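You operate a simulated robot arm through the tools that you are given. There is no shell and no other tool.

The job below is to be done with a simulated robot arm. You get a single attempt, and the scene is never put back.

JOB
Take the pale square block and put it on the black mat. Put the beige bottle on top of the white filler tin. Take the yellow cup and put it on the large wood bracket. Take the green cap from the back of the far end of the sheet and put it on the black mat. Put the spacer block marked "thin" from the back of the far end of the sheet on the table top in front of the tubs and the spacer block marked "medium" on the frame panel. Take the pale block from the far end of the table sheet and leave it on top of the flat tin. Put one of the wooden pegs from the far end of the table sheet on top of the white puck. Any order will do. Set down upright: beige bottle, yellow cup, green cap.

It is judged by the outcome, as a careful person would: the job done as asked, and still so three seconds after it is handed in. It fails if anything else is knocked over, pushed out of place, dropped, spilled or broken. Lids that push on must go on centred and level and be pressed home; caps that screw on are set level and turned clockwise until they are tight. Flat cloth is picked up by pressing the open fingertips on it (5 to 10 N) and closing them slowly along it; thin cloth reads only 2 to 8 mm in the jaws.

ROBOT AND FRAMES
A 6-joint arm with a fingered hand on a trunk, on a base that moves. Base frame: it is fixed to the floor where the robot stands at the start and does not move with it; the origin is under the middle of the robot, x ahead of it, y to its left, z up. Lengths are in mm, angles in degrees, forces in N, time in s.
With the tool pointing down near the work surface it reaches from about 160 to 660 mm from the robot's upright axis, wherever it stands. Its first joint turns from -166.0 to 166.0 degrees. Places, roughly: beige bottle [-4250, 0, 1000]; black mat (18x26 cm) [-4300, 360, 900]; flat tin [-4750, 750, 1000]; frame panel (16x13 cm) [-4480, -260, 920]; green cap (5x5x5 cm) [-4800, 300, 900]; large wood bracket (8x8x3 cm) [-4100, -500, 900]; pale block [-5000, 750, 1000]; pale square block (5x5x3 cm) [-3900, -300, 900]; spacer block [-4750, 500, 1000]; table top in front of the tubs (12x17 cm) [-4240, 40, 900]; white filler tin [-3500, -3750, 500]; white puck [-5000, 500, 1000]; wooden peg (3x3x3 cm) [-4700, 500, 900]; yellow cup (8x8x8 cm) [-4400, 200, 900]. Payload 4 kg.
Tool frame: the origin (TCP) lies between the finger pads and is the grasp point; the fingertips stand 26 mm ahead of it; z points along the fingers, y is the line along which they close. The gripper opens to 148 mm; its body begins 73 mm behind the TCP. The gripper is a hand of 3 fingers: y runs from the thumb to the fingers, the wrist lies at [0, 0, -239] in the tool frame.
Orientation is told as [roll, pitch, yaw] about the base's x, y, z axes, in that order, counted from this pose: with the fingers straight down and closing along the base's y, the tool's x points along the base's -x, its y along +y and its z along -z.

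CONTROLS
- The arm moves only by the tool nudge_tool. Its argument "plan" is a list that holds one entry, the list of rows, each a list of 6 numbers: the turn, a rotation vector about the tool's x, y, z in units of 45 degrees (1.0 is 45 degrees), then the shift along the tool's x, y, z in units of 150 mm (1.0 is 150 mm). In form: [[[wx, wy, wz, tx, ty, tz], ...]]. A call has 1 to 20 rows; each row is the pose to reach, as a shift and turn from the pose commanded when the call began, along the tool's axes at that moment. A call with a number of a shift or a turn outside -1 to 1 is refused whole. Rows are played at 5 a second. More than 50 mm and 8.6 degrees between two rows, and nothing of the call is played. A pose out of reach is approached as far as the arm can. The call stops where the force on the tool passes 40 N (or 10 N more than at its start, if that is more) or the arm is blocked; 0.2 s more then pass. In this call time passes only in rows, and 0.2 s behind the last. It gives the time, the measured TCP pose, the force on the tool (base axes), the opening and the grip force at its end, in the units of the frame above (readings bear some noise), with the torque about the TCP (base axes, N m) and any sound that the robot's microphone picked up, and new pictures: "views" is both (left out), scene, wrist or none.
- Cameras (640 x 400 px; columns grow to the right, rows downward): "scene" is now at [69.6, 203.7, 1459.7]; the picture's right is [0.05, -1.00, 0.00], its down [-0.51, -0.02, -0.86] and it looks along [0.86, 0.04, -0.51] (base axes); focal length 260 px, centre (320, 200). "wrist" rides on the gripper at [68, -39, -90] in the tool frame; the picture's right is [0.50, 0.87, 0.00], its down [-0.66, 0.38, -0.65] and it looks along [-0.57, 0.33, 0.76] (tool axes); focal length 222 px, centre (320, 200). There is no depth. A picture from a camera that has moved, and an enlarged one, comes with that camera's place and axes in the base frame and with its lens. The place of the scene camera against the robot may be out by one fixed shift of up to 18 mm in any direction.
- move_column(by): moves the trunk up (or, below 0, down) by that many mm; the arm and the scene camera ride with it, the base frame stays. It gives what a move gives, with no picture.
- base_move(legs): drives the robot by 1 to 6 legs, each [ahead, left, turn to the left] in mm, mm and degrees, along the robot's own axes; the way and the turn of a leg run together, so that a leg with both is an arc; at most 1500 mm and 180 degrees a leg. The arm and the cameras ride along, it lands a little off, and it stops where it bumps. It gives what a move gives, and a new picture of the scene camera.
- set_fingers(finger1, finger2, thumb_bend): sets how far each is bent, from 0 (flat) to 1 (curled in); at 0.3 the hand is open as for a grip, at 0.7 the pads meet at the TCP. One left out holds its place. A second passes; each finger stops where it meets its share of the squeeze, and holds until it gets a number again. It is the only way to open and close the hand. It gives what a move gives, with no picture; readings hold the bend of each and the force on the fingers (four entries, about 0 where the hand has none), thumb and palm.
- pan_tilt(pan, tilt): turns the head with the scene camera to pan (to the left, within 120 degrees either way) and tilt (down, from -29 to 69), counted from straight ahead of the robot (the tilt from the chest, where the trunk bows). It gives what a move gives, and a new picture of the scene camera.
- zoom(camera, box): a new picture of the part [left, top, right, bottom] of that camera's present view, enlarged. It takes no simulated time.
- job_done(): hands the job in; it is judged then, once.

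Places have to be worked out from the pictures, the camera data and where the tool is seen. Open the gripper and draw the arm clear of the work before you hand the job in, unless the task says otherwise.

The tools are called by a JSON object that holds its "api" and its "payload". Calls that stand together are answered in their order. nudge_tool: Moves the arm, as the interface text tells. Its arguments: {"type":"object","properties":{"plan":{"type":"array"},"views":{"type":"string","enum":["both","scene","wrist","none"]}},"required":["plan"]} The other tools are called the same way: move_column (by) moves the trunk up or down; set_fingers (finger1, finger2, thumb_bend) moves the fingers one by one; base_move (legs) drives the base; pan_tilt (pan, tilt) turns the head that bears the scene camera; zoom (camera, box) takes an enlarged picture of a part of a camera's view; job_done () hands the job in.

At the start:

```text
time: 0.0
ee_pos: [429.5, 119.8, 1150.6]
tcp_rot: [-0.1, 0.0, 0.0]
contact_force: [0.9, -0.8, 0.0]
moment: [0.02, -0.02, -0.05]
gripper_width: 147.9
finger_force: 0.1
shape: jaw
bend: [0.3, 0.3, 0.3]
finger forces: [0.0, 0.1, 0.0, 0.1, 0.0, 0.0]
trunk travel left (down, up): [-175.0, 142.0]
robot x, y, heading: [1.1, 0.5, 0.1]
head pan, tilt (commanded): [2.7, 30.6]
```

scene: 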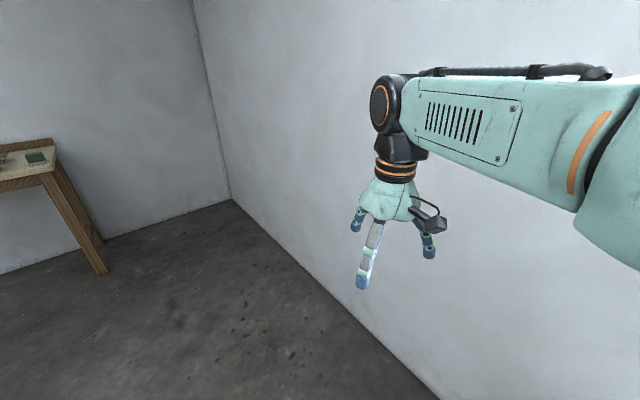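
wrist: 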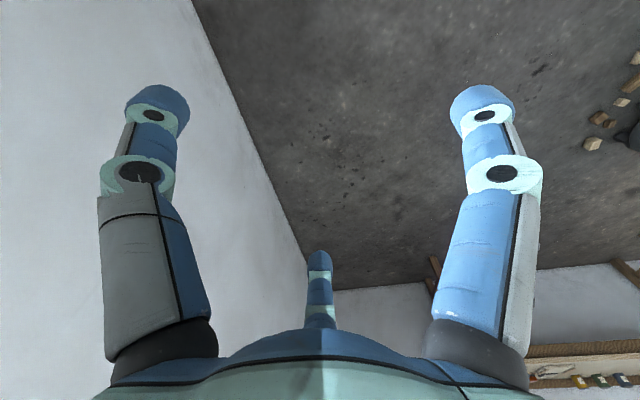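

I start by looking around with the head to learn the room before moving. The work lies behind the robot (x about -4 m), so I pan first.

{"api": "pan_tilt", "payload": {"pan": 60, "tilt": 25}}

{"api": "pan_tilt", "payload": {"pan": 120, "tilt": 20}}

{"api": "pan_tilt", "payload": {"pan": -60, "tilt": 20}}

{"api": "pan_tilt", "payload": {"pan": -120, "tilt": 20}}

```text
time: 1.3
ee_pos: [428.9, 120.8, 1148.7]
tcp_rot: [0.1, 0.0, 0.0]
contact_force: [0.0, -0.7, 0.5]
moment: [0.0, -0.02, 0.01]
gripper_width: 148.1
finger_force: 0.0
shape: jaw
bend: [0.3, 0.3, 0.3]
finger forces: [0.0, 0.0, 0.0, 0.0, 0.0, 0.0]
trunk travel left (down, up): [-175.0, 142.0]
robot x, y, heading: [1.7, 4.3, -0.0]
head pan, tilt (commanded): [60.0, 25.0]
camera scene: at [25.6, 279.2, 1468.7], right [0.87, -0.5, 0.0], down [-0.21, -0.37, -0.91], along [0.45, 0.78, -0.42], focal length 260 px, centre (320, 200)
```

scene: 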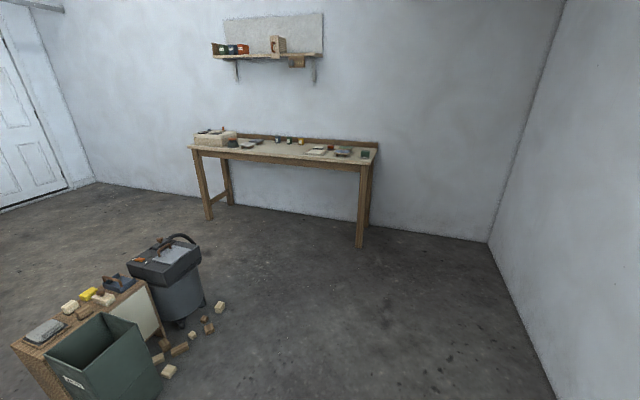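

```text
time: 2.6
ee_pos: [430.0, 120.2, 1149.6]
tcp_rot: [0.0, 0.0, -0.1]
contact_force: [-0.7, 0.4, -1.0]
moment: [-0.02, 0.0, 0.02]
gripper_width: 147.9
finger_force: 0.1
shape: jaw
bend: [0.3, 0.3, 0.3]
finger forces: [0.0, 0.0, 0.1, 0.0, 0.0, 0.0]
trunk travel left (down, up): [-175.0, 142.0]
robot x, y, heading: [1.9, -3.5, 0.3]
head pan, tilt (commanded): [120.0, 20.0]
camera scene: at [-67.0, 280.1, 1476.7], right [0.87, 0.5, 0.0], down [0.17, -0.3, -0.94], along [-0.47, 0.81, -0.34], focal length 260 px, centre (320, 200)
```

scene: 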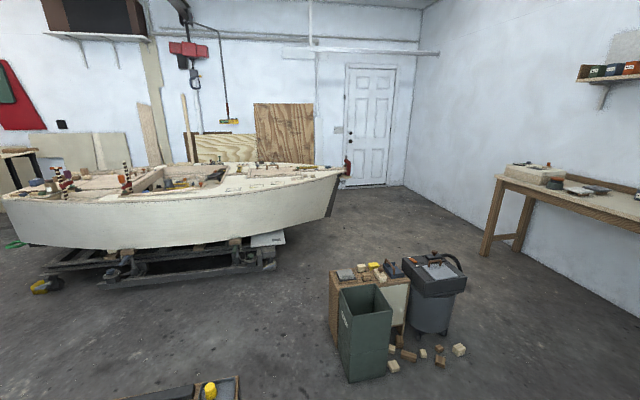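

```text
time: 5.3
ee_pos: [429.8, 119.4, 1150.1]
tcp_rot: [0.0, 0.0, 0.0]
contact_force: [-0.1, 0.2, 0.8]
moment: [-0.03, -0.05, 0.03]
gripper_width: 148.2
finger_force: 0.0
shape: jaw
bend: [0.3, 0.3, 0.3]
finger forces: [0.0, 0.0, 0.1, 0.0, 0.0, 0.0]
trunk travel left (down, up): [-175.0, 142.0]
robot x, y, heading: [2.5, -1.1, 0.1]
head pan, tilt (commanded): [-60.0, 20.0]
camera scene: at [26.1, 118.8, 1476.7], right [-0.87, -0.5, 0.0], down [-0.17, 0.3, -0.94], along [0.47, -0.81, -0.34], focal length 260 px, centre (320, 200)
```

scene: 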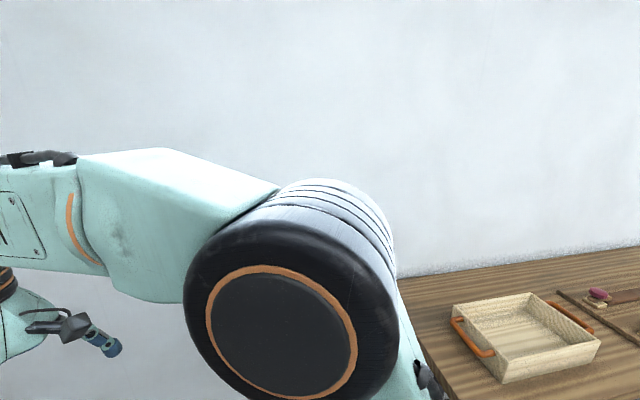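

```text
time: 6.6
ee_pos: [429.1, 119.6, 1149.1]
tcp_rot: [0.0, 0.0, 0.0]
contact_force: [-0.6, -0.7, -0.1]
moment: [-0.03, -0.01, 0.0]
gripper_width: 147.9
finger_force: 0.0
shape: jaw
bend: [0.3, 0.3, 0.3]
finger forces: [0.1, 0.0, 0.0, 0.0, 0.0, 0.0]
trunk travel left (down, up): [-175.0, 142.0]
robot x, y, heading: [0.4, -0.9, -0.2]
head pan, tilt (commanded): [-120.0, 20.0]
camera scene: at [-67.0, 118.7, 1476.7], right [-0.87, 0.5, 0.0], down [0.17, 0.3, -0.94], along [-0.47, -0.81, -0.34], focal length 260 px, centre (320, 200)
```

scene: 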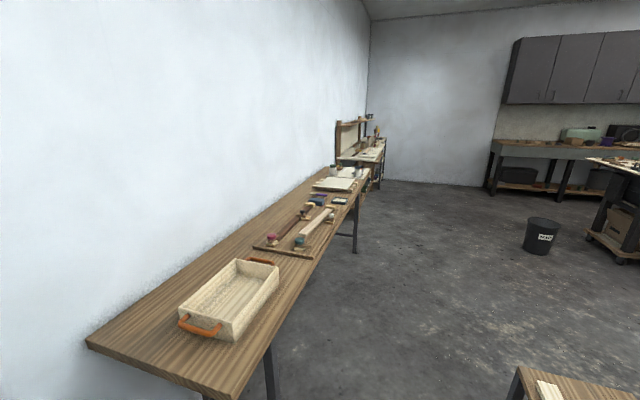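

The room is turned about 43° against the base frame, with a table and wall close on the robot's right. I turn left in place (away from the wall) to look behind.

{"api": "base_move", "payload": {"legs": [[0, 0, 90]]}}

{"api": "pan_tilt", "payload": {"pan": 60, "tilt": 30}}

{"api": "pan_tilt", "payload": {"pan": 100, "tilt": 30}}

{"api": "pan_tilt", "payload": {"pan": 100, "tilt": 5}}

```text
time: 10.8
ee_pos: [-116.8, 431.2, 1150.3]
tcp_rot: [0.0, 0.0, 89.5]
contact_force: [0.8, 0.1, 0.4]
moment: [-0.04, -0.01, 0.03]
gripper_width: 147.8
finger_force: 0.0
shape: jaw
bend: [0.3, 0.3, 0.3]
finger forces: [0.1, 0.0, 0.0, 0.0, 0.0, 0.1]
trunk travel left (down, up): [-175.0, 142.0]
robot x, y, heading: [-1.3, 1.9, 89.7]
head pan, tilt (commanded): [-120.0, 20.0]
camera scene: at [-128.5, -78.1, 1476.7], right [-0.51, -0.86, 0.0], down [-0.3, 0.17, -0.94], along [0.81, -0.47, -0.34], focal length 260 px, centre (320, 200)
```

scene: 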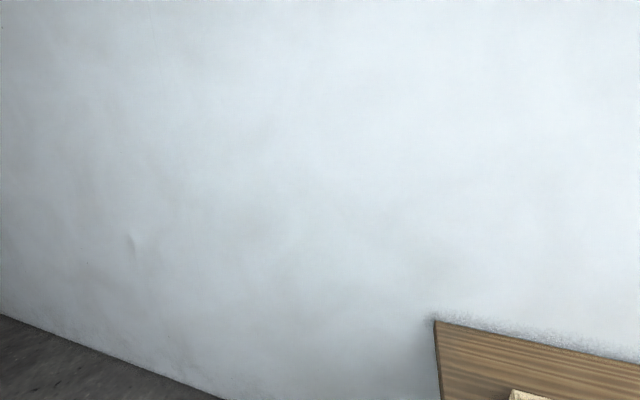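

```text
time: 13.5
ee_pos: [-117.7, 429.5, 1150.7]
tcp_rot: [0.0, 0.0, 89.5]
contact_force: [0.0, 0.0, 0.7]
moment: [0.01, 0.01, -0.01]
gripper_width: 148.2
finger_force: 0.1
shape: jaw
bend: [0.3, 0.3, 0.3]
finger forces: [0.1, 0.1, 0.0, 0.0, 0.1, 0.0]
trunk travel left (down, up): [-175.0, 142.0]
robot x, y, heading: [0.6, 1.2, 89.8]
head pan, tilt (commanded): [60.0, 30.0]
camera scene: at [-287.0, 14.7, 1460.7], right [0.51, 0.86, 0.0], down [0.43, -0.25, -0.87], along [-0.75, 0.44, -0.5], focal length 260 px, centre (320, 200)
```

scene: 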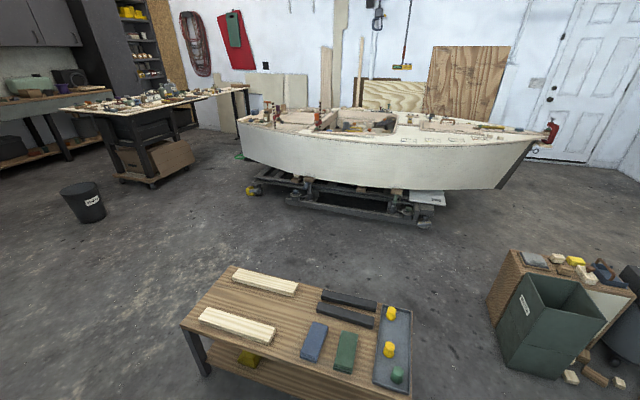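

```text
time: 14.5
ee_pos: [-118.0, 430.6, 1149.1]
tcp_rot: [0.0, 0.1, 89.6]
contact_force: [-0.2, 1.4, 0.7]
moment: [0.01, 0.02, -0.03]
gripper_width: 148.0
finger_force: 0.2
shape: jaw
bend: [0.3, 0.3, 0.3]
finger forces: [0.1, 0.1, 0.0, 0.0, 0.0, 0.1]
trunk travel left (down, up): [-175.0, 142.0]
robot x, y, heading: [2.8, 2.9, 89.4]
head pan, tilt (commanded): [100.0, 30.0]
camera scene: at [-298.1, -46.1, 1460.7], right [-0.17, 0.99, 0.0], down [0.49, 0.08, -0.87], along [-0.85, -0.14, -0.5], focal length 260 px, centre (320, 200)
```

scene: 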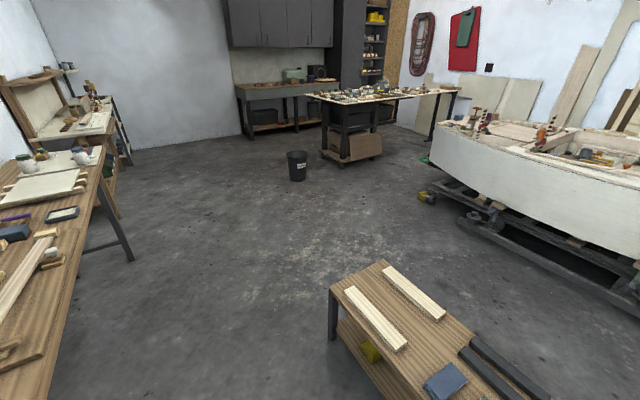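

```text
time: 15.4
ee_pos: [-118.1, 430.2, 1149.9]
tcp_rot: [0.0, 0.0, 89.6]
contact_force: [-0.7, 0.0, 0.2]
moment: [0.01, 0.0, 0.0]
gripper_width: 147.9
finger_force: 0.0
shape: jaw
bend: [0.3, 0.3, 0.3]
finger forces: [0.0, 0.0, 0.1, 0.0, 0.0, 0.1]
trunk travel left (down, up): [-175.0, 142.0]
robot x, y, heading: [0.4, 0.6, 89.6]
head pan, tilt (commanded): [100.0, 5.0]
camera scene: at [-299.5, -46.4, 1501.0], right [-0.17, 0.99, 0.0], down [0.09, 0.01, -1.0], along [-0.98, -0.17, -0.09], focal length 260 px, centre (320, 200)
```

scene: 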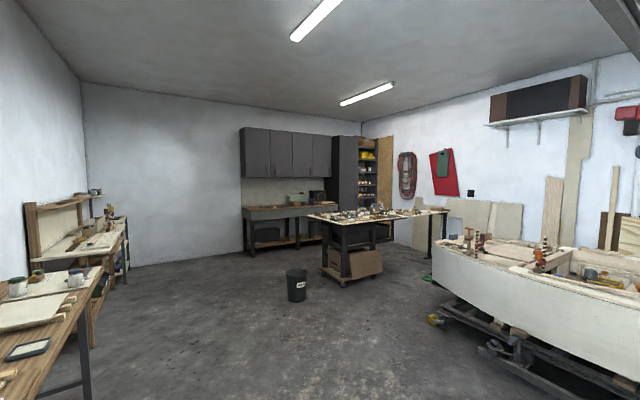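

The cluttered dark table ahead at about (-4600, 200) is the work table; the white filler tin must be near the workbench by the left wall. I zoom in on both.

{"api": "zoom", "payload": {"camera": "scene", "box": [290, 180, 460, 286]}}

{"api": "zoom", "payload": {"camera": "scene", "box": [0, 180, 180, 300]}}

```text
3.76 times, centred on (375, 233) of scene
camera zoom: at [-299.5, -46.4, 1501.0], right [-0.17, 0.99, 0.0], down [0.09, 0.01, -1.0], along [-0.98, -0.17, -0.09], focal length 978 px, centre (113, 76)
```

zoom: 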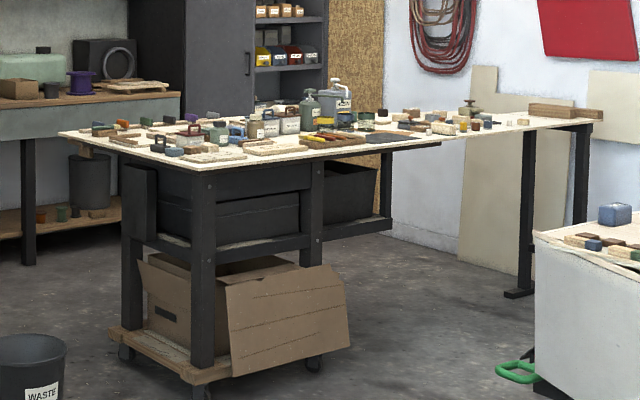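

```text
3.33 times, centred on (90, 240) of scene
camera zoom: at [-299.5, -46.4, 1501.0], right [-0.17, 0.99, 0.0], down [0.09, 0.01, -1.0], along [-0.98, -0.17, -0.09], focal length 866 px, centre (1087, 67)
```

zoom: 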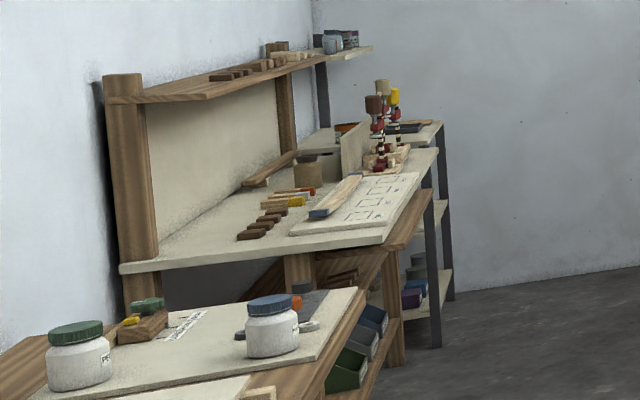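

Next I check my own footprint and how close the left bench is by tilting the head down.

{"api": "pan_tilt", "payload": {"pan": 60, "tilt": 69}}

{"api": "pan_tilt", "payload": {"pan": 120, "tilt": 60}}

{"api": "pan_tilt", "payload": {"pan": -90, "tilt": 69}}

```text
time: 16.8
ee_pos: [-117.6, 430.7, 1149.6]
tcp_rot: [-0.1, 0.0, 89.6]
contact_force: [-0.3, 0.8, 0.9]
moment: [-0.02, 0.01, 0.01]
gripper_width: 147.7
finger_force: 0.0
shape: jaw
bend: [0.3, 0.3, 0.3]
finger forces: [0.1, 0.1, 0.1, 0.0, 0.0, 0.0]
trunk travel left (down, up): [-175.0, 142.0]
robot x, y, heading: [-3.0, 0.8, 89.5]
head pan, tilt (commanded): [60.0, 68.8]
camera scene: at [-257.2, -2.8, 1409.3], right [0.51, 0.86, 0.0], down [0.8, -0.47, -0.36], along [-0.31, 0.18, -0.93], focal length 260 px, centre (320, 200)
```

scene: 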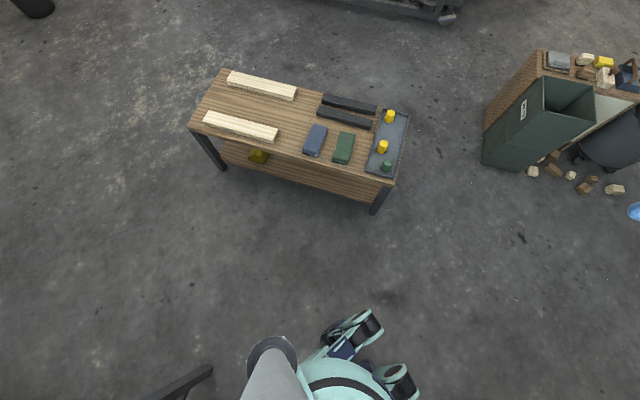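

```text
time: 18.1
ee_pos: [-118.0, 430.4, 1149.0]
tcp_rot: [0.0, 0.0, 89.5]
contact_force: [0.8, 0.0, 0.9]
moment: [-0.04, 0.01, -0.01]
gripper_width: 147.7
finger_force: 0.0
shape: jaw
bend: [0.3, 0.3, 0.3]
finger forces: [0.0, 0.0, 0.0, 0.0, 0.0, 0.1]
trunk travel left (down, up): [-175.0, 142.0]
robot x, y, heading: [-1.7, -2.5, 89.7]
head pan, tilt (commanded): [120.0, 60.0]
camera scene: at [-266.9, -63.9, 1418.6], right [-0.49, 0.87, 0.0], down [0.75, 0.43, -0.5], along [-0.43, -0.25, -0.87], focal length 260 px, centre (320, 200)
```

scene: 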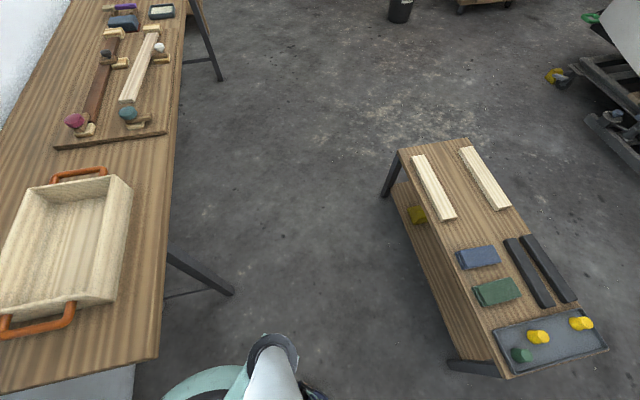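

```text
time: 21.1
ee_pos: [-117.4, 429.3, 1150.0]
tcp_rot: [0.0, 0.0, 89.6]
contact_force: [0.8, 0.7, 0.3]
moment: [-0.01, 0.01, -0.02]
gripper_width: 147.9
finger_force: 0.0
shape: jaw
bend: [0.3, 0.3, 0.3]
finger forces: [0.0, 0.1, 0.0, 0.1, 0.0, 0.0]
trunk travel left (down, up): [-175.0, 142.0]
robot x, y, heading: [3.4, 1.9, 89.2]
head pan, tilt (commanded): [-90.0, 68.8]
camera scene: at [-153.0, -31.3, 1409.2], right [-0.01, -1.0, 0.0], down [-0.93, 0.01, -0.36], along [0.36, 0.0, -0.93], focal length 260 px, centre (320, 200)
```

scene: 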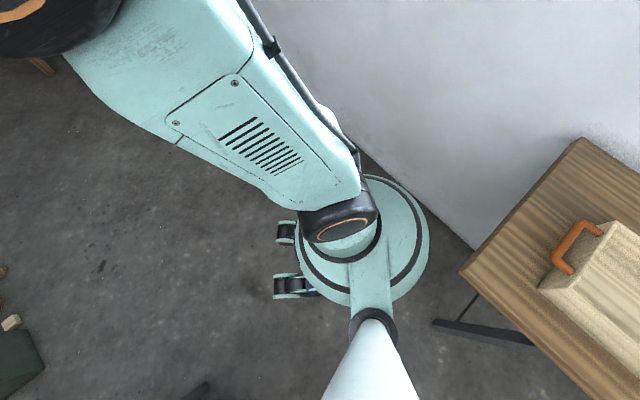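

The bench edge is about 200 mm to the left of the lane and a low table bounds the other side, with roughly 900 mm between them. I turn to run along the lane (heading about 222.5°) and drive to an open spot in front of the work table.

{"api": "base_move", "payload": {"legs": [[0, 0, 133], [1300, -250, 0], [700, -900, 0]]}}

{"api": "pan_tilt", "payload": {"pan": -55, "tilt": 20}}

{"api": "pan_tilt", "payload": {"pan": 10, "tilt": 15}}

```text
time: 41.1
ee_pos: [-2530.2, -767.9, 1149.5]
tcp_rot: [0.1, 0.0, -140.1]
contact_force: [-0.7, 0.3, -0.3]
moment: [-0.02, 0.02, 0.01]
gripper_width: 147.6
finger_force: 0.1
shape: jaw
bend: [0.3, 0.3, 0.3]
finger forces: [0.0, 0.0, 0.1, 0.1, 0.0, 0.1]
trunk travel left (down, up): [-175.0, 142.0]
robot x, y, heading: [-2280.7, -397.6, -140.2]
head pan, tilt (commanded): [-90.0, 68.8]
camera scene: at [-2159.9, -514.0, 1409.2], right [0.77, 0.64, 0.0], down [0.6, -0.72, -0.36], along [-0.23, 0.28, -0.93], focal length 260 px, centre (320, 200)
```

scene: 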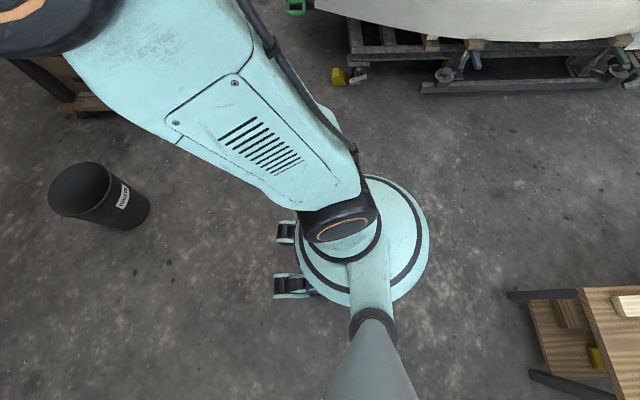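

```text
time: 42.2
ee_pos: [-2529.4, -765.7, 1149.9]
tcp_rot: [0.0, 0.0, -140.1]
contact_force: [0.4, -1.3, -0.4]
moment: [-0.05, -0.02, 0.0]
gripper_width: 147.9
finger_force: 0.2
shape: jaw
bend: [0.3, 0.3, 0.3]
finger forces: [0.1, 0.0, 0.0, 0.0, 0.0, 0.0]
trunk travel left (down, up): [-175.0, 142.0]
robot x, y, heading: [-2272.6, -397.6, -140.1]
head pan, tilt (commanded): [-55.0, 20.0]
camera scene: at [-2213.9, -532.6, 1476.7], right [0.26, 0.97, 0.0], down [0.33, -0.09, -0.94], along [-0.91, 0.25, -0.34], focal length 260 px, centre (320, 200)
```

scene: 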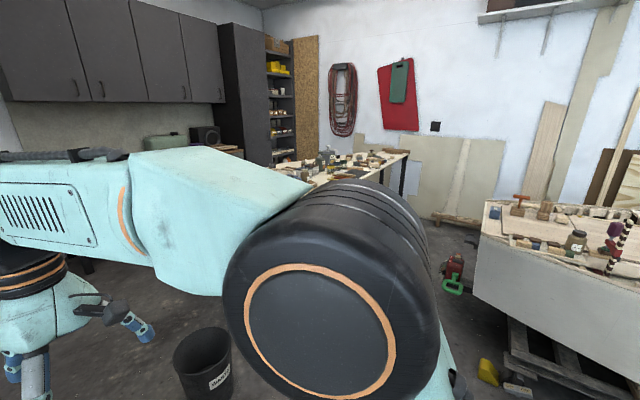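

```text
time: 43.6
ee_pos: [-2527.9, -766.3, 1150.0]
tcp_rot: [0.0, 0.0, -140.1]
contact_force: [-0.1, -0.3, 0.5]
moment: [0.02, 0.03, -0.01]
gripper_width: 147.9
finger_force: 0.1
shape: jaw
bend: [0.3, 0.3, 0.3]
finger forces: [0.1, 0.0, 0.0, 0.0, 0.0, 0.0]
trunk travel left (down, up): [-175.0, 142.0]
robot x, y, heading: [-2275.6, -401.5, -140.3]
head pan, tilt (commanded): [10.0, 15.0]
camera scene: at [-2184.3, -628.3, 1484.9], right [-0.76, 0.65, 0.0], down [0.17, 0.2, -0.97], along [-0.62, -0.74, -0.26], focal length 260 px, centre (320, 200)
```

scene: 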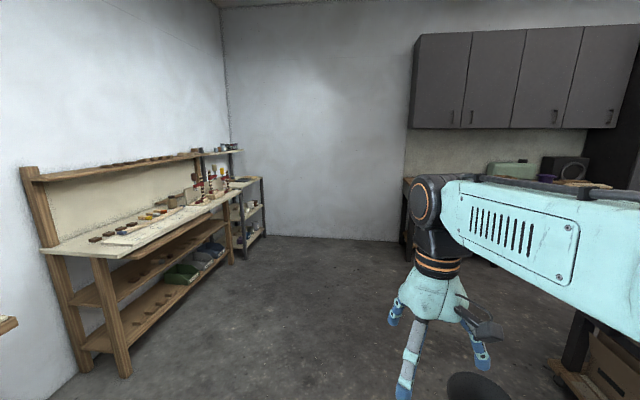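

The rack in the far corner, with lower shelves, is where the white filler tin should be. I zoom in on it.

{"api": "zoom", "payload": {"camera": "scene", "box": [170, 130, 290, 280]}}

```text
2.67 times, centred on (230, 205) of scene
camera zoom: at [-2184.3, -628.3, 1484.9], right [-0.76, 0.65, 0.0], down [0.17, 0.2, -0.97], along [-0.62, -0.74, -0.26], focal length 693 px, centre (560, 187)
```

zoom: 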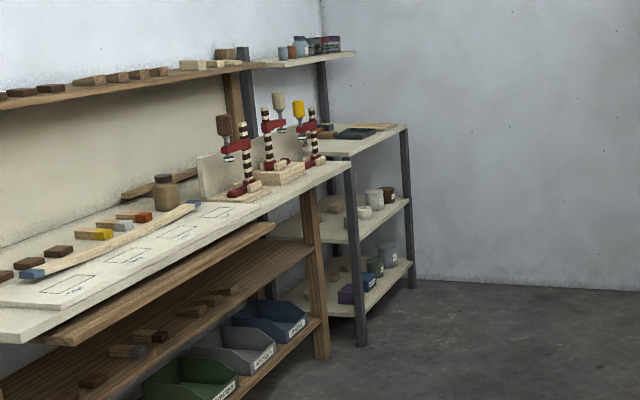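

I drive to the near long side of the work table, keeping off its edge and clear of the boat's stern, then look over the table top.

{"api": "base_move", "payload": {"legs": [[250, 0, 2.6], [0, -1100, 0]]}}

{"api": "pan_tilt", "payload": {"pan": 0, "tilt": 35}}

{"api": "pan_tilt", "payload": {"pan": -60, "tilt": 30}}

```text
time: 54.9
ee_pos: [-3441.0, -141.5, 1148.8]
tcp_rot: [0.0, 0.0, -137.4]
contact_force: [0.1, -0.2, -0.6]
moment: [-0.02, -0.03, 0.0]
gripper_width: 148.1
finger_force: 0.1
shape: jaw
bend: [0.3, 0.3, 0.3]
finger forces: [0.1, 0.1, 0.0, 0.1, 0.0, 0.1]
trunk travel left (down, up): [-175.0, 142.0]
robot x, y, heading: [-3200.9, 234.6, -137.2]
head pan, tilt (commanded): [10.0, 15.0]
camera scene: at [-3103.2, 13.4, 1484.9], right [-0.79, 0.61, 0.0], down [0.16, 0.21, -0.97], along [-0.59, -0.77, -0.26], focal length 260 px, centre (320, 200)
```

scene: 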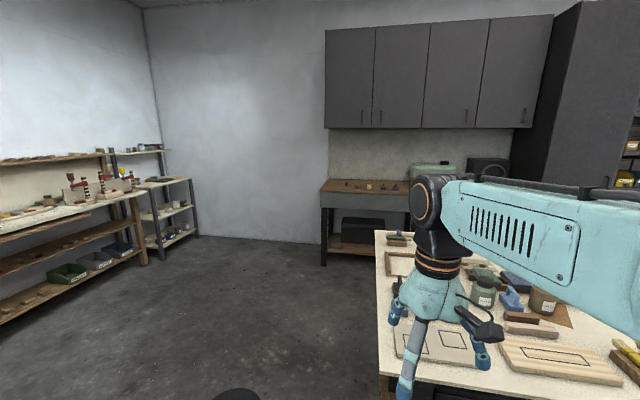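

```text
time: 55.7
ee_pos: [-3439.8, -141.9, 1149.7]
tcp_rot: [0.0, 0.0, -137.4]
contact_force: [-0.4, 0.6, -0.9]
moment: [0.0, -0.04, 0.01]
gripper_width: 147.9
finger_force: 0.1
shape: jaw
bend: [0.3, 0.3, 0.3]
finger forces: [0.0, 0.1, 0.1, 0.0, 0.0, 0.0]
trunk travel left (down, up): [-175.0, 142.0]
robot x, y, heading: [-3204.6, 234.8, -137.1]
head pan, tilt (commanded): [0.0, 35.0]
camera scene: at [-3111.2, 27.9, 1453.0], right [-0.68, 0.74, 0.0], down [0.42, 0.39, -0.82], along [-0.6, -0.56, -0.57], focal length 260 px, centre (320, 200)
```

scene: 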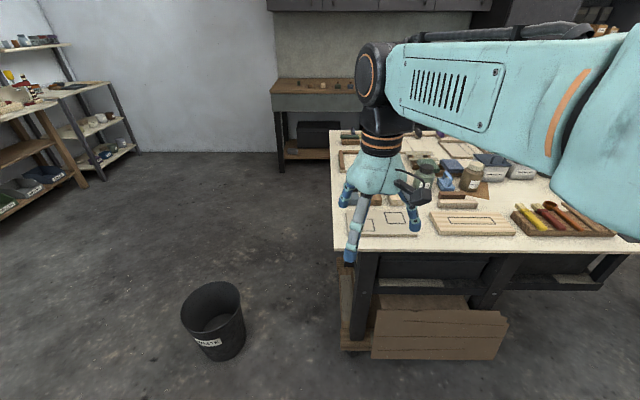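

```text
time: 57.0
ee_pos: [-3440.6, -140.1, 1150.2]
tcp_rot: [0.0, 0.0, -137.4]
contact_force: [-0.4, 0.0, -0.5]
moment: [0.02, 0.02, 0.01]
gripper_width: 148.0
finger_force: 0.1
shape: jaw
bend: [0.3, 0.3, 0.3]
finger forces: [0.0, 0.0, 0.1, 0.0, 0.0, 0.0]
trunk travel left (down, up): [-175.0, 142.0]
robot x, y, heading: [-3206.8, 238.5, -137.5]
head pan, tilt (commanded): [-60.0, 30.0]
camera scene: at [-3132.8, 114.5, 1460.7], right [0.3, 0.95, 0.0], down [0.48, -0.15, -0.87], along [-0.83, 0.26, -0.5], focal length 260 px, centre (320, 200)
```

scene: 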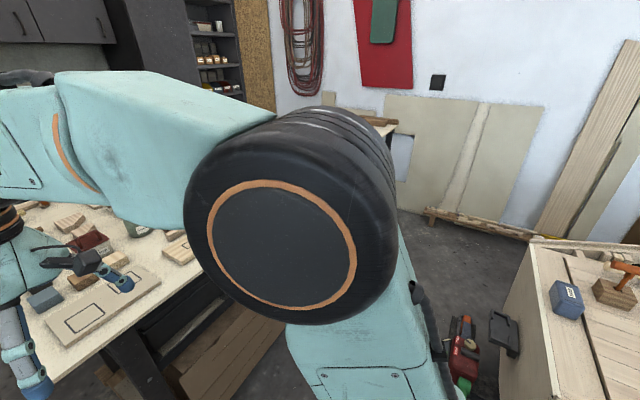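

The arm blocks my view. I turn the robot right so the table lies on the camera's side, and look over the table from there.

{"api": "base_move", "payload": {"legs": [[0, 0, -90]]}}

{"api": "pan_tilt", "payload": {"pan": 90, "tilt": 35}}

{"api": "pan_tilt", "payload": {"pan": 50, "tilt": 30}}

```text
time: 61.2
ee_pos: [-3586.4, 470.3, 1150.4]
tcp_rot: [0.1, -0.1, 132.9]
contact_force: [0.2, 1.0, -0.1]
moment: [-0.01, 0.0, 0.0]
gripper_width: 147.7
finger_force: 0.1
shape: jaw
bend: [0.3, 0.3, 0.3]
finger forces: [0.0, 0.0, 0.1, 0.0, 0.0, 0.0]
trunk travel left (down, up): [-175.0, 142.0]
robot x, y, heading: [-3205.4, 239.4, 132.9]
head pan, tilt (commanded): [-60.0, 30.0]
camera scene: at [-3317.0, 154.7, 1460.7], right [0.96, -0.29, 0.0], down [-0.15, -0.48, -0.87], along [0.25, 0.83, -0.5], focal length 260 px, centre (320, 200)
```

scene: 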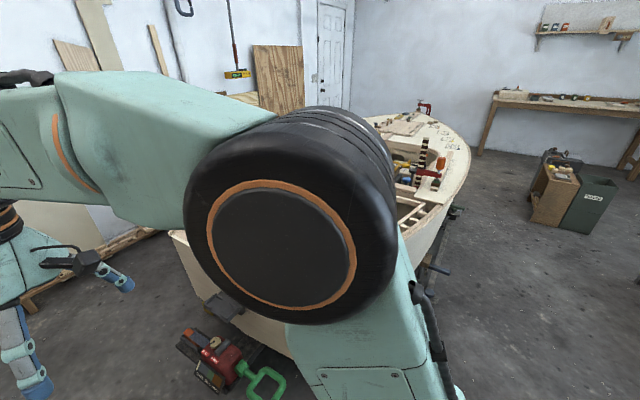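

```text
time: 63.6
ee_pos: [-3586.2, 469.8, 1150.7]
tcp_rot: [-0.1, 0.0, 133.1]
contact_force: [0.2, -0.5, -0.7]
moment: [-0.01, 0.0, 0.01]
gripper_width: 147.8
finger_force: 0.1
shape: jaw
bend: [0.3, 0.3, 0.3]
finger forces: [0.0, 0.0, 0.0, 0.1, 0.0, 0.0]
trunk travel left (down, up): [-175.0, 142.0]
robot x, y, heading: [-3202.6, 235.1, 132.9]
head pan, tilt (commanded): [90.0, 35.0]
camera scene: at [-3407.8, 8.1, 1452.9], right [-0.68, 0.73, 0.0], down [0.42, 0.39, -0.82], along [-0.6, -0.56, -0.57], focal length 260 px, centre (320, 200)
```

scene: 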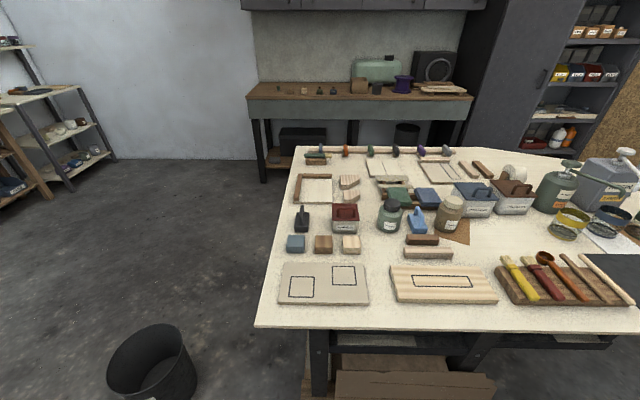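

```text
time: 64.7
ee_pos: [-3587.0, 470.6, 1149.0]
tcp_rot: [0.0, 0.0, 132.9]
contact_force: [0.3, -0.2, 0.4]
moment: [0.01, -0.03, 0.04]
gripper_width: 147.7
finger_force: 0.0
shape: jaw
bend: [0.3, 0.3, 0.3]
finger forces: [0.1, 0.0, 0.0, 0.0, 0.0, 0.0]
trunk travel left (down, up): [-175.0, 142.0]
robot x, y, heading: [-3204.7, 237.3, 133.0]
head pan, tilt (commanded): [50.0, 30.0]
camera scene: at [-3433.7, 63.3, 1460.7], right [-0.05, 1.0, 0.0], down [0.5, 0.03, -0.87], along [-0.86, -0.05, -0.5], focal length 260 px, centre (320, 200)
```

scene: 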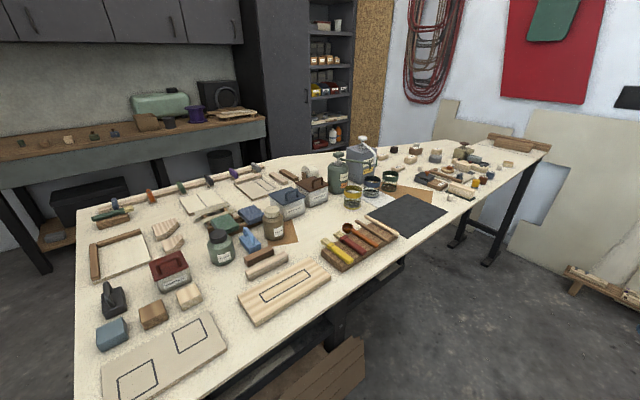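

This gives a good overview of the sheet. I zoom in on its parts to identify every object.

{"api": "zoom", "payload": {"camera": "scene", "box": [70, 190, 330, 352]}}

{"api": "zoom", "payload": {"camera": "scene", "box": [230, 130, 440, 262]}}

{"api": "zoom", "payload": {"camera": "scene", "box": [360, 130, 560, 255]}}

{"api": "zoom", "payload": {"camera": "scene", "box": [400, 135, 500, 198]}}

```text
2.46 times, centred on (200, 271) of scene
camera zoom: at [-3433.7, 63.3, 1460.7], right [-0.05, 1.0, 0.0], down [0.5, 0.03, -0.87], along [-0.86, -0.05, -0.5], focal length 639 px, centre (615, 25)
```

zoom: 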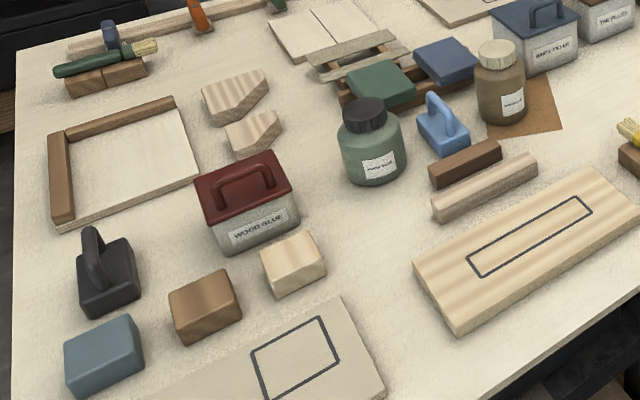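

```text
3.03 times, centred on (335, 196) of scene
camera zoom: at [-3433.7, 63.3, 1460.7], right [-0.05, 1.0, 0.0], down [0.5, 0.03, -0.87], along [-0.86, -0.05, -0.5], focal length 787 px, centre (274, 212)
```

zoom: 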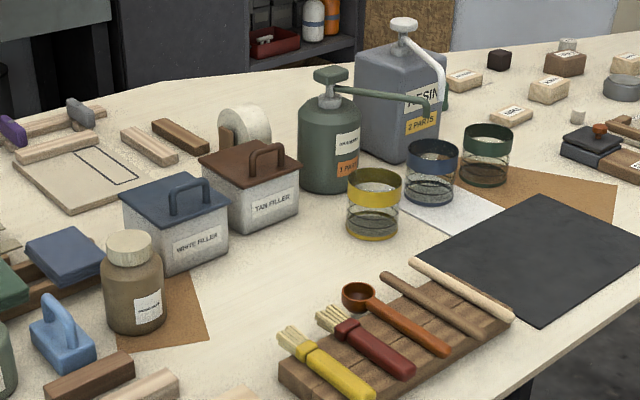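

```text
3.20 times, centred on (460, 192) of scene
camera zoom: at [-3433.7, 63.3, 1460.7], right [-0.05, 1.0, 0.0], down [0.5, 0.03, -0.87], along [-0.86, -0.05, -0.5], focal length 831 px, centre (-128, 224)
```

zoom: 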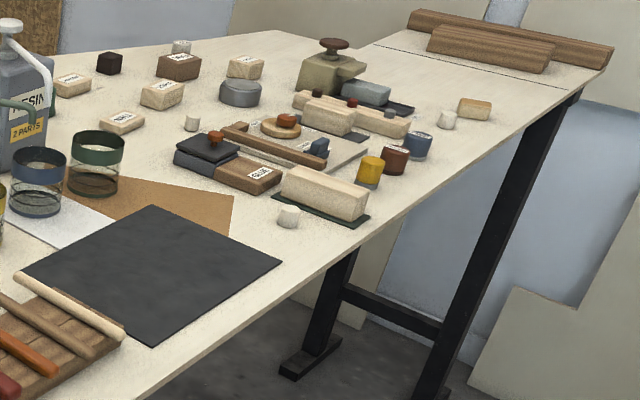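

```text
6.35 times, centred on (450, 166) of scene
camera zoom: at [-3433.7, 63.3, 1460.7], right [-0.05, 1.0, 0.0], down [0.5, 0.03, -0.87], along [-0.86, -0.05, -0.5], focal length 1649 px, centre (-505, 413)
```

zoom: 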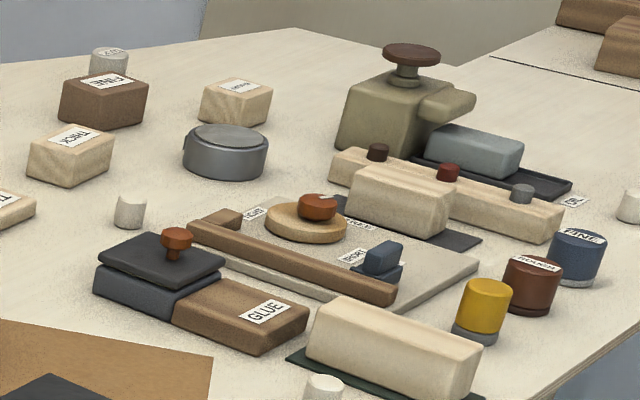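

I now know the layout: the near edge runs at heading ≈132.5°, and a red/green tool lies on the floor on the boat side. I shift closer to the table and drive along it to look at the far end up close.

{"api": "base_move", "payload": {"legs": [[0, 220, -0.5], [850, 0, 0]]}}

{"api": "pan_tilt", "payload": {"pan": 80, "tilt": 40}}

{"api": "pan_tilt", "payload": {"pan": 40, "tilt": 40}}

```text
time: 71.3
ee_pos: [-4326.8, 942.1, 1150.2]
tcp_rot: [0.0, 0.0, 132.9]
contact_force: [1.2, 0.1, 0.3]
moment: [-0.03, 0.0, 0.01]
gripper_width: 147.9
finger_force: 0.1
shape: jaw
bend: [0.3, 0.3, 0.3]
finger forces: [0.0, 0.0, 0.1, 0.0, 0.1, 0.0]
trunk travel left (down, up): [-175.0, 142.0]
robot x, y, heading: [-3945.8, 707.8, 132.8]
head pan, tilt (commanded): [50.0, 30.0]
camera scene: at [-4174.9, 536.1, 1460.7], right [-0.05, 1.0, 0.0], down [0.5, 0.03, -0.87], along [-0.86, -0.04, -0.5], focal length 260 px, centre (320, 200)
```

scene: 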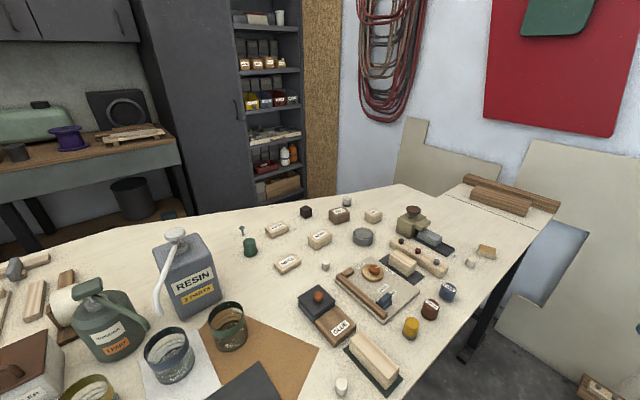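

```text
time: 72.3
ee_pos: [-4325.1, 942.4, 1149.8]
tcp_rot: [-0.1, 0.0, 133.0]
contact_force: [-0.3, 0.4, -0.5]
moment: [0.0, -0.01, -0.02]
gripper_width: 147.6
finger_force: 0.0
shape: jaw
bend: [0.3, 0.3, 0.3]
finger forces: [0.0, 0.1, 0.1, 0.1, 0.0, 0.0]
trunk travel left (down, up): [-175.0, 142.0]
robot x, y, heading: [-3948.6, 708.8, 132.9]
head pan, tilt (commanded): [80.0, 40.0]
camera scene: at [-4155.8, 494.4, 1445.4], right [-0.54, 0.84, 0.0], down [0.54, 0.35, -0.77], along [-0.64, -0.42, -0.64], focal length 260 px, centre (320, 200)
```

scene: 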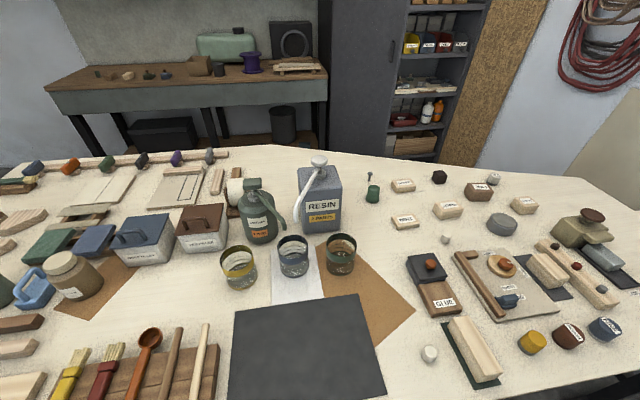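

```text
time: 73.3
ee_pos: [-4327.5, 943.4, 1149.7]
tcp_rot: [0.0, -0.1, 132.9]
contact_force: [0.3, 0.4, 0.6]
moment: [0.03, 0.0, 0.04]
gripper_width: 148.0
finger_force: 0.1
shape: jaw
bend: [0.3, 0.3, 0.3]
finger forces: [0.0, 0.0, 0.1, 0.1, 0.0, 0.0]
trunk travel left (down, up): [-175.0, 142.0]
robot x, y, heading: [-3952.9, 711.6, 132.9]
head pan, tilt (commanded): [40.0, 40.0]
camera scene: at [-4168.7, 550.9, 1445.3], right [0.12, 0.99, 0.0], down [0.64, -0.08, -0.77], along [-0.76, 0.09, -0.64], focal length 260 px, centre (320, 200)
```

scene: 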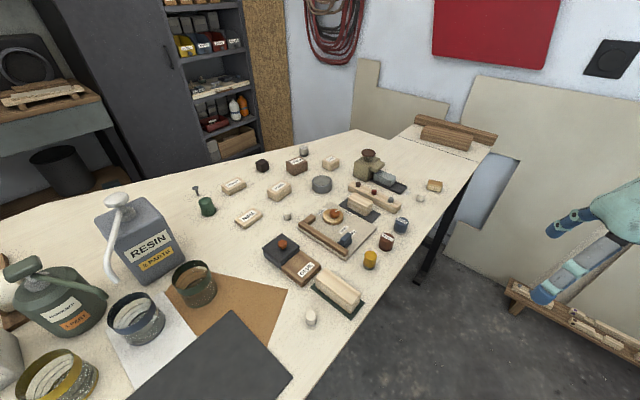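

Now I zoom in on the labels at the far end of the sheet.

{"api": "zoom", "payload": {"camera": "scene", "box": [190, 140, 300, 235]}}

{"api": "zoom", "payload": {"camera": "scene", "box": [250, 140, 350, 202]}}

{"api": "zoom", "payload": {"camera": "scene", "box": [340, 140, 450, 210]}}

{"api": "zoom", "payload": {"camera": "scene", "box": [260, 195, 420, 335]}}

```text
4.21 times, centred on (245, 188) of scene
camera zoom: at [-4168.7, 550.9, 1445.3], right [0.12, 0.99, 0.0], down [0.64, -0.08, -0.77], along [-0.76, 0.09, -0.64], focal length 1094 px, centre (636, 253)
```

zoom: 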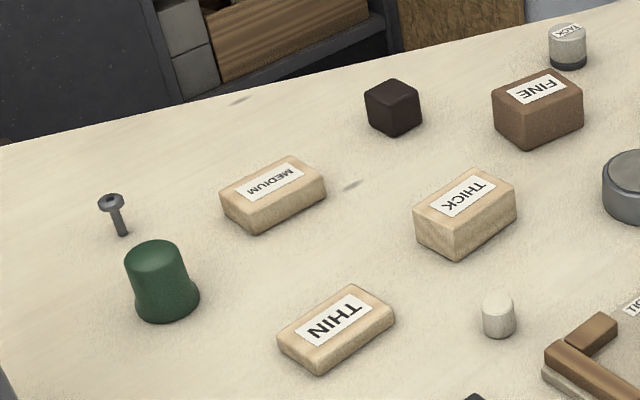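

```text
6.40 times, centred on (300, 171) of scene
camera zoom: at [-4168.7, 550.9, 1445.3], right [0.12, 0.99, 0.0], down [0.64, -0.08, -0.77], along [-0.76, 0.09, -0.64], focal length 1662 px, centre (448, 386)
```

zoom: 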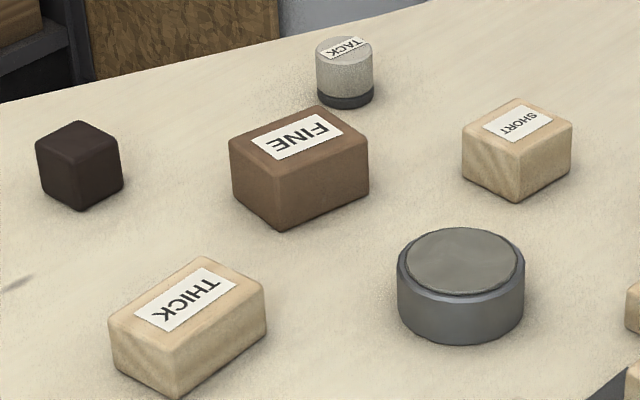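

```text
5.71 times, centred on (395, 175) of scene
camera zoom: at [-4168.7, 550.9, 1445.3], right [0.12, 0.99, 0.0], down [0.64, -0.08, -0.77], along [-0.76, 0.09, -0.64], focal length 1484 px, centre (-109, 343)
```

zoom: 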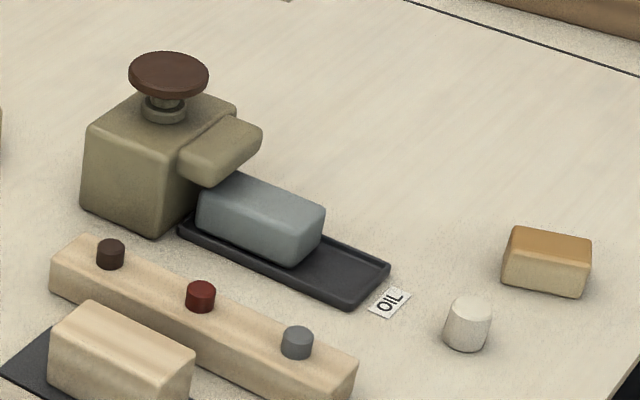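

```text
2.86 times, centred on (340, 265) of scene
camera zoom: at [-4168.7, 550.9, 1445.3], right [0.12, 0.99, 0.0], down [0.64, -0.08, -0.77], along [-0.76, 0.09, -0.64], focal length 742 px, centre (263, 14)
```

zoom: 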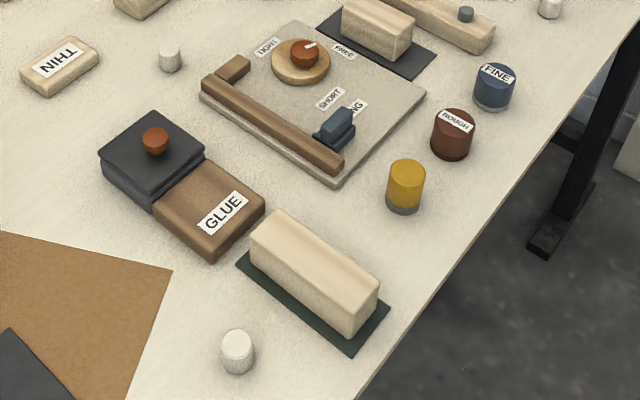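

All target objects are identified: the TACK cylinder is the white puck, the round grey tin is the flat tin, and the SHORT block is the pale block. Before driving further I check the floor around me for obstacles.

{"api": "pan_tilt", "payload": {"pan": 0, "tilt": 55}}

{"api": "pan_tilt", "payload": {"pan": -60, "tilt": 60}}

{"api": "pan_tilt", "payload": {"pan": 60, "tilt": 65}}

```text
time: 74.4
ee_pos: [-4326.9, 942.5, 1148.8]
tcp_rot: [0.0, 0.0, 132.9]
contact_force: [0.4, 0.4, 0.2]
moment: [-0.02, -0.01, 0.0]
gripper_width: 147.8
finger_force: 0.1
shape: jaw
bend: [0.3, 0.3, 0.3]
finger forces: [0.1, 0.1, 0.0, 0.1, 0.1, 0.0]
trunk travel left (down, up): [-175.0, 142.0]
robot x, y, heading: [-3944.0, 706.6, 133.0]
head pan, tilt (commanded): [0.0, 55.0]
camera scene: at [-4133.5, 593.2, 1424.7], right [0.73, 0.68, 0.0], down [0.56, -0.6, -0.57], along [-0.39, 0.42, -0.82], focal length 260 px, centre (320, 200)
```

scene: 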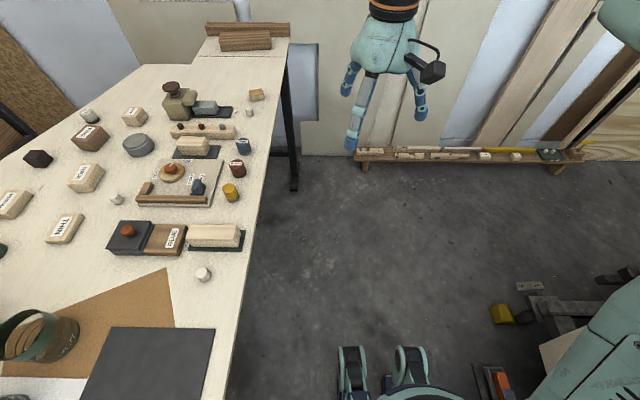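

```text
time: 75.7
ee_pos: [-4327.6, 943.2, 1149.7]
tcp_rot: [0.0, 0.0, 132.9]
contact_force: [0.3, -0.3, 0.6]
moment: [0.03, -0.01, 0.0]
gripper_width: 148.0
finger_force: 0.0
shape: jaw
bend: [0.3, 0.3, 0.3]
finger forces: [0.0, 0.0, 0.0, 0.0, 0.0, 0.0]
trunk travel left (down, up): [-175.0, 142.0]
robot x, y, heading: [-3944.1, 711.9, 132.9]
head pan, tilt (commanded): [-60.0, 60.0]
camera scene: at [-4064.8, 604.2, 1418.6], right [0.96, -0.29, 0.0], down [-0.25, -0.83, -0.5], along [0.15, 0.48, -0.87], focal length 260 px, centre (320, 200)
```

scene: 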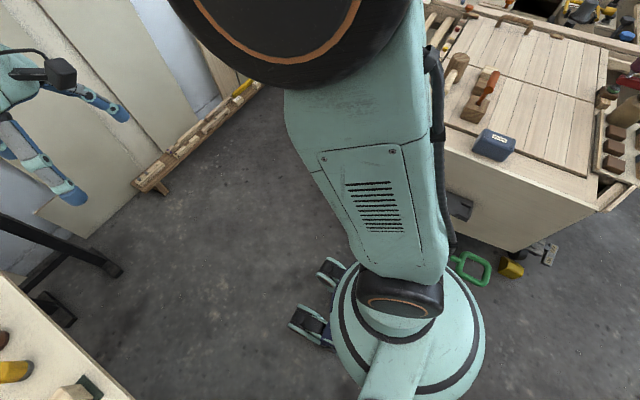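

```text
time: 77.7
ee_pos: [-4325.7, 945.0, 1149.7]
tcp_rot: [0.0, 0.0, 132.9]
contact_force: [0.8, -0.2, 0.0]
moment: [0.0, 0.05, -0.01]
gripper_width: 147.8
finger_force: 0.1
shape: jaw
bend: [0.3, 0.3, 0.3]
finger forces: [0.0, 0.1, 0.0, 0.0, 0.0, 0.0]
trunk travel left (down, up): [-175.0, 142.0]
robot x, y, heading: [-3949.9, 708.4, 133.1]
head pan, tilt (commanded): [60.0, 65.0]
camera scene: at [-4143.5, 527.0, 1413.0], right [-0.22, 0.97, 0.0], down [0.88, 0.2, -0.42], along [-0.41, -0.09, -0.91], focal length 260 px, centre (320, 200)
```

scene: 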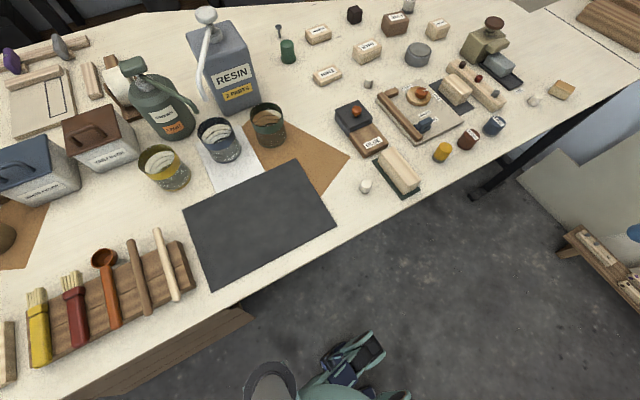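

The floor between me and the table is clear. I turn to face the table and drive to the stand for the THIN block, leaving about 260 mm to the edge.

{"api": "base_move", "payload": {"legs": [[0, 0, 89.5], [100, -380, 0]]}}

{"api": "pan_tilt", "payload": {"pan": -10, "tilt": 50}}

```text
time: 85.4
ee_pos: [-4523.7, 571.4, 1149.6]
tcp_rot: [-0.1, 0.0, -140.2]
contact_force: [0.4, 0.0, -0.4]
moment: [0.02, 0.01, 0.04]
gripper_width: 148.0
finger_force: 0.0
shape: jaw
bend: [0.3, 0.3, 0.3]
finger forces: [0.0, 0.1, 0.0, 0.1, 0.1, 0.0]
trunk travel left (down, up): [-175.0, 142.0]
robot x, y, heading: [-4272.0, 936.5, -140.3]
head pan, tilt (commanded): [60.0, 65.0]
camera scene: at [-4109.2, 720.8, 1413.1], right [-0.99, -0.17, 0.0], down [-0.15, 0.89, -0.42], along [0.07, -0.42, -0.91], focal length 260 px, centre (320, 200)
```

scene: 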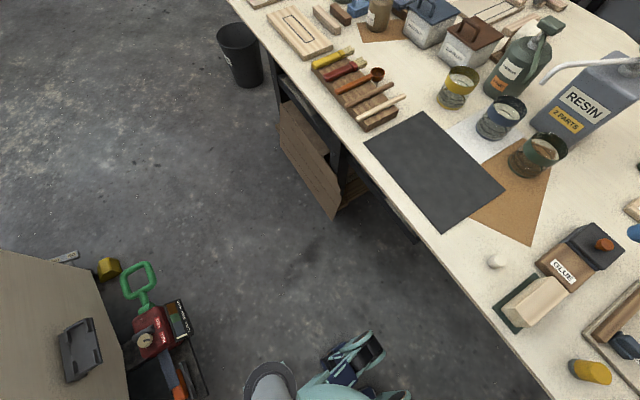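

```text
time: 86.8
ee_pos: [-4524.6, 571.0, 1149.9]
tcp_rot: [-0.1, 0.0, -140.2]
contact_force: [0.6, 0.6, 0.4]
moment: [0.0, 0.0, 0.05]
gripper_width: 147.9
finger_force: 0.1
shape: jaw
bend: [0.3, 0.3, 0.3]
finger forces: [0.0, 0.0, 0.1, 0.0, 0.1, 0.1]
trunk travel left (down, up): [-175.0, 142.0]
robot x, y, heading: [-4273.8, 938.5, -140.0]
head pan, tilt (commanded): [-10.0, 50.0]
camera scene: at [-4186.2, 742.1, 1431.1], right [-0.5, 0.87, 0.0], down [0.66, 0.38, -0.64], along [-0.56, -0.32, -0.77], focal length 260 px, centre (320, 200)
```

scene: 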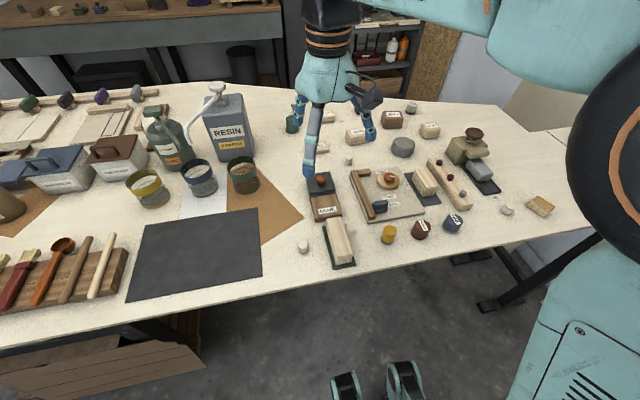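

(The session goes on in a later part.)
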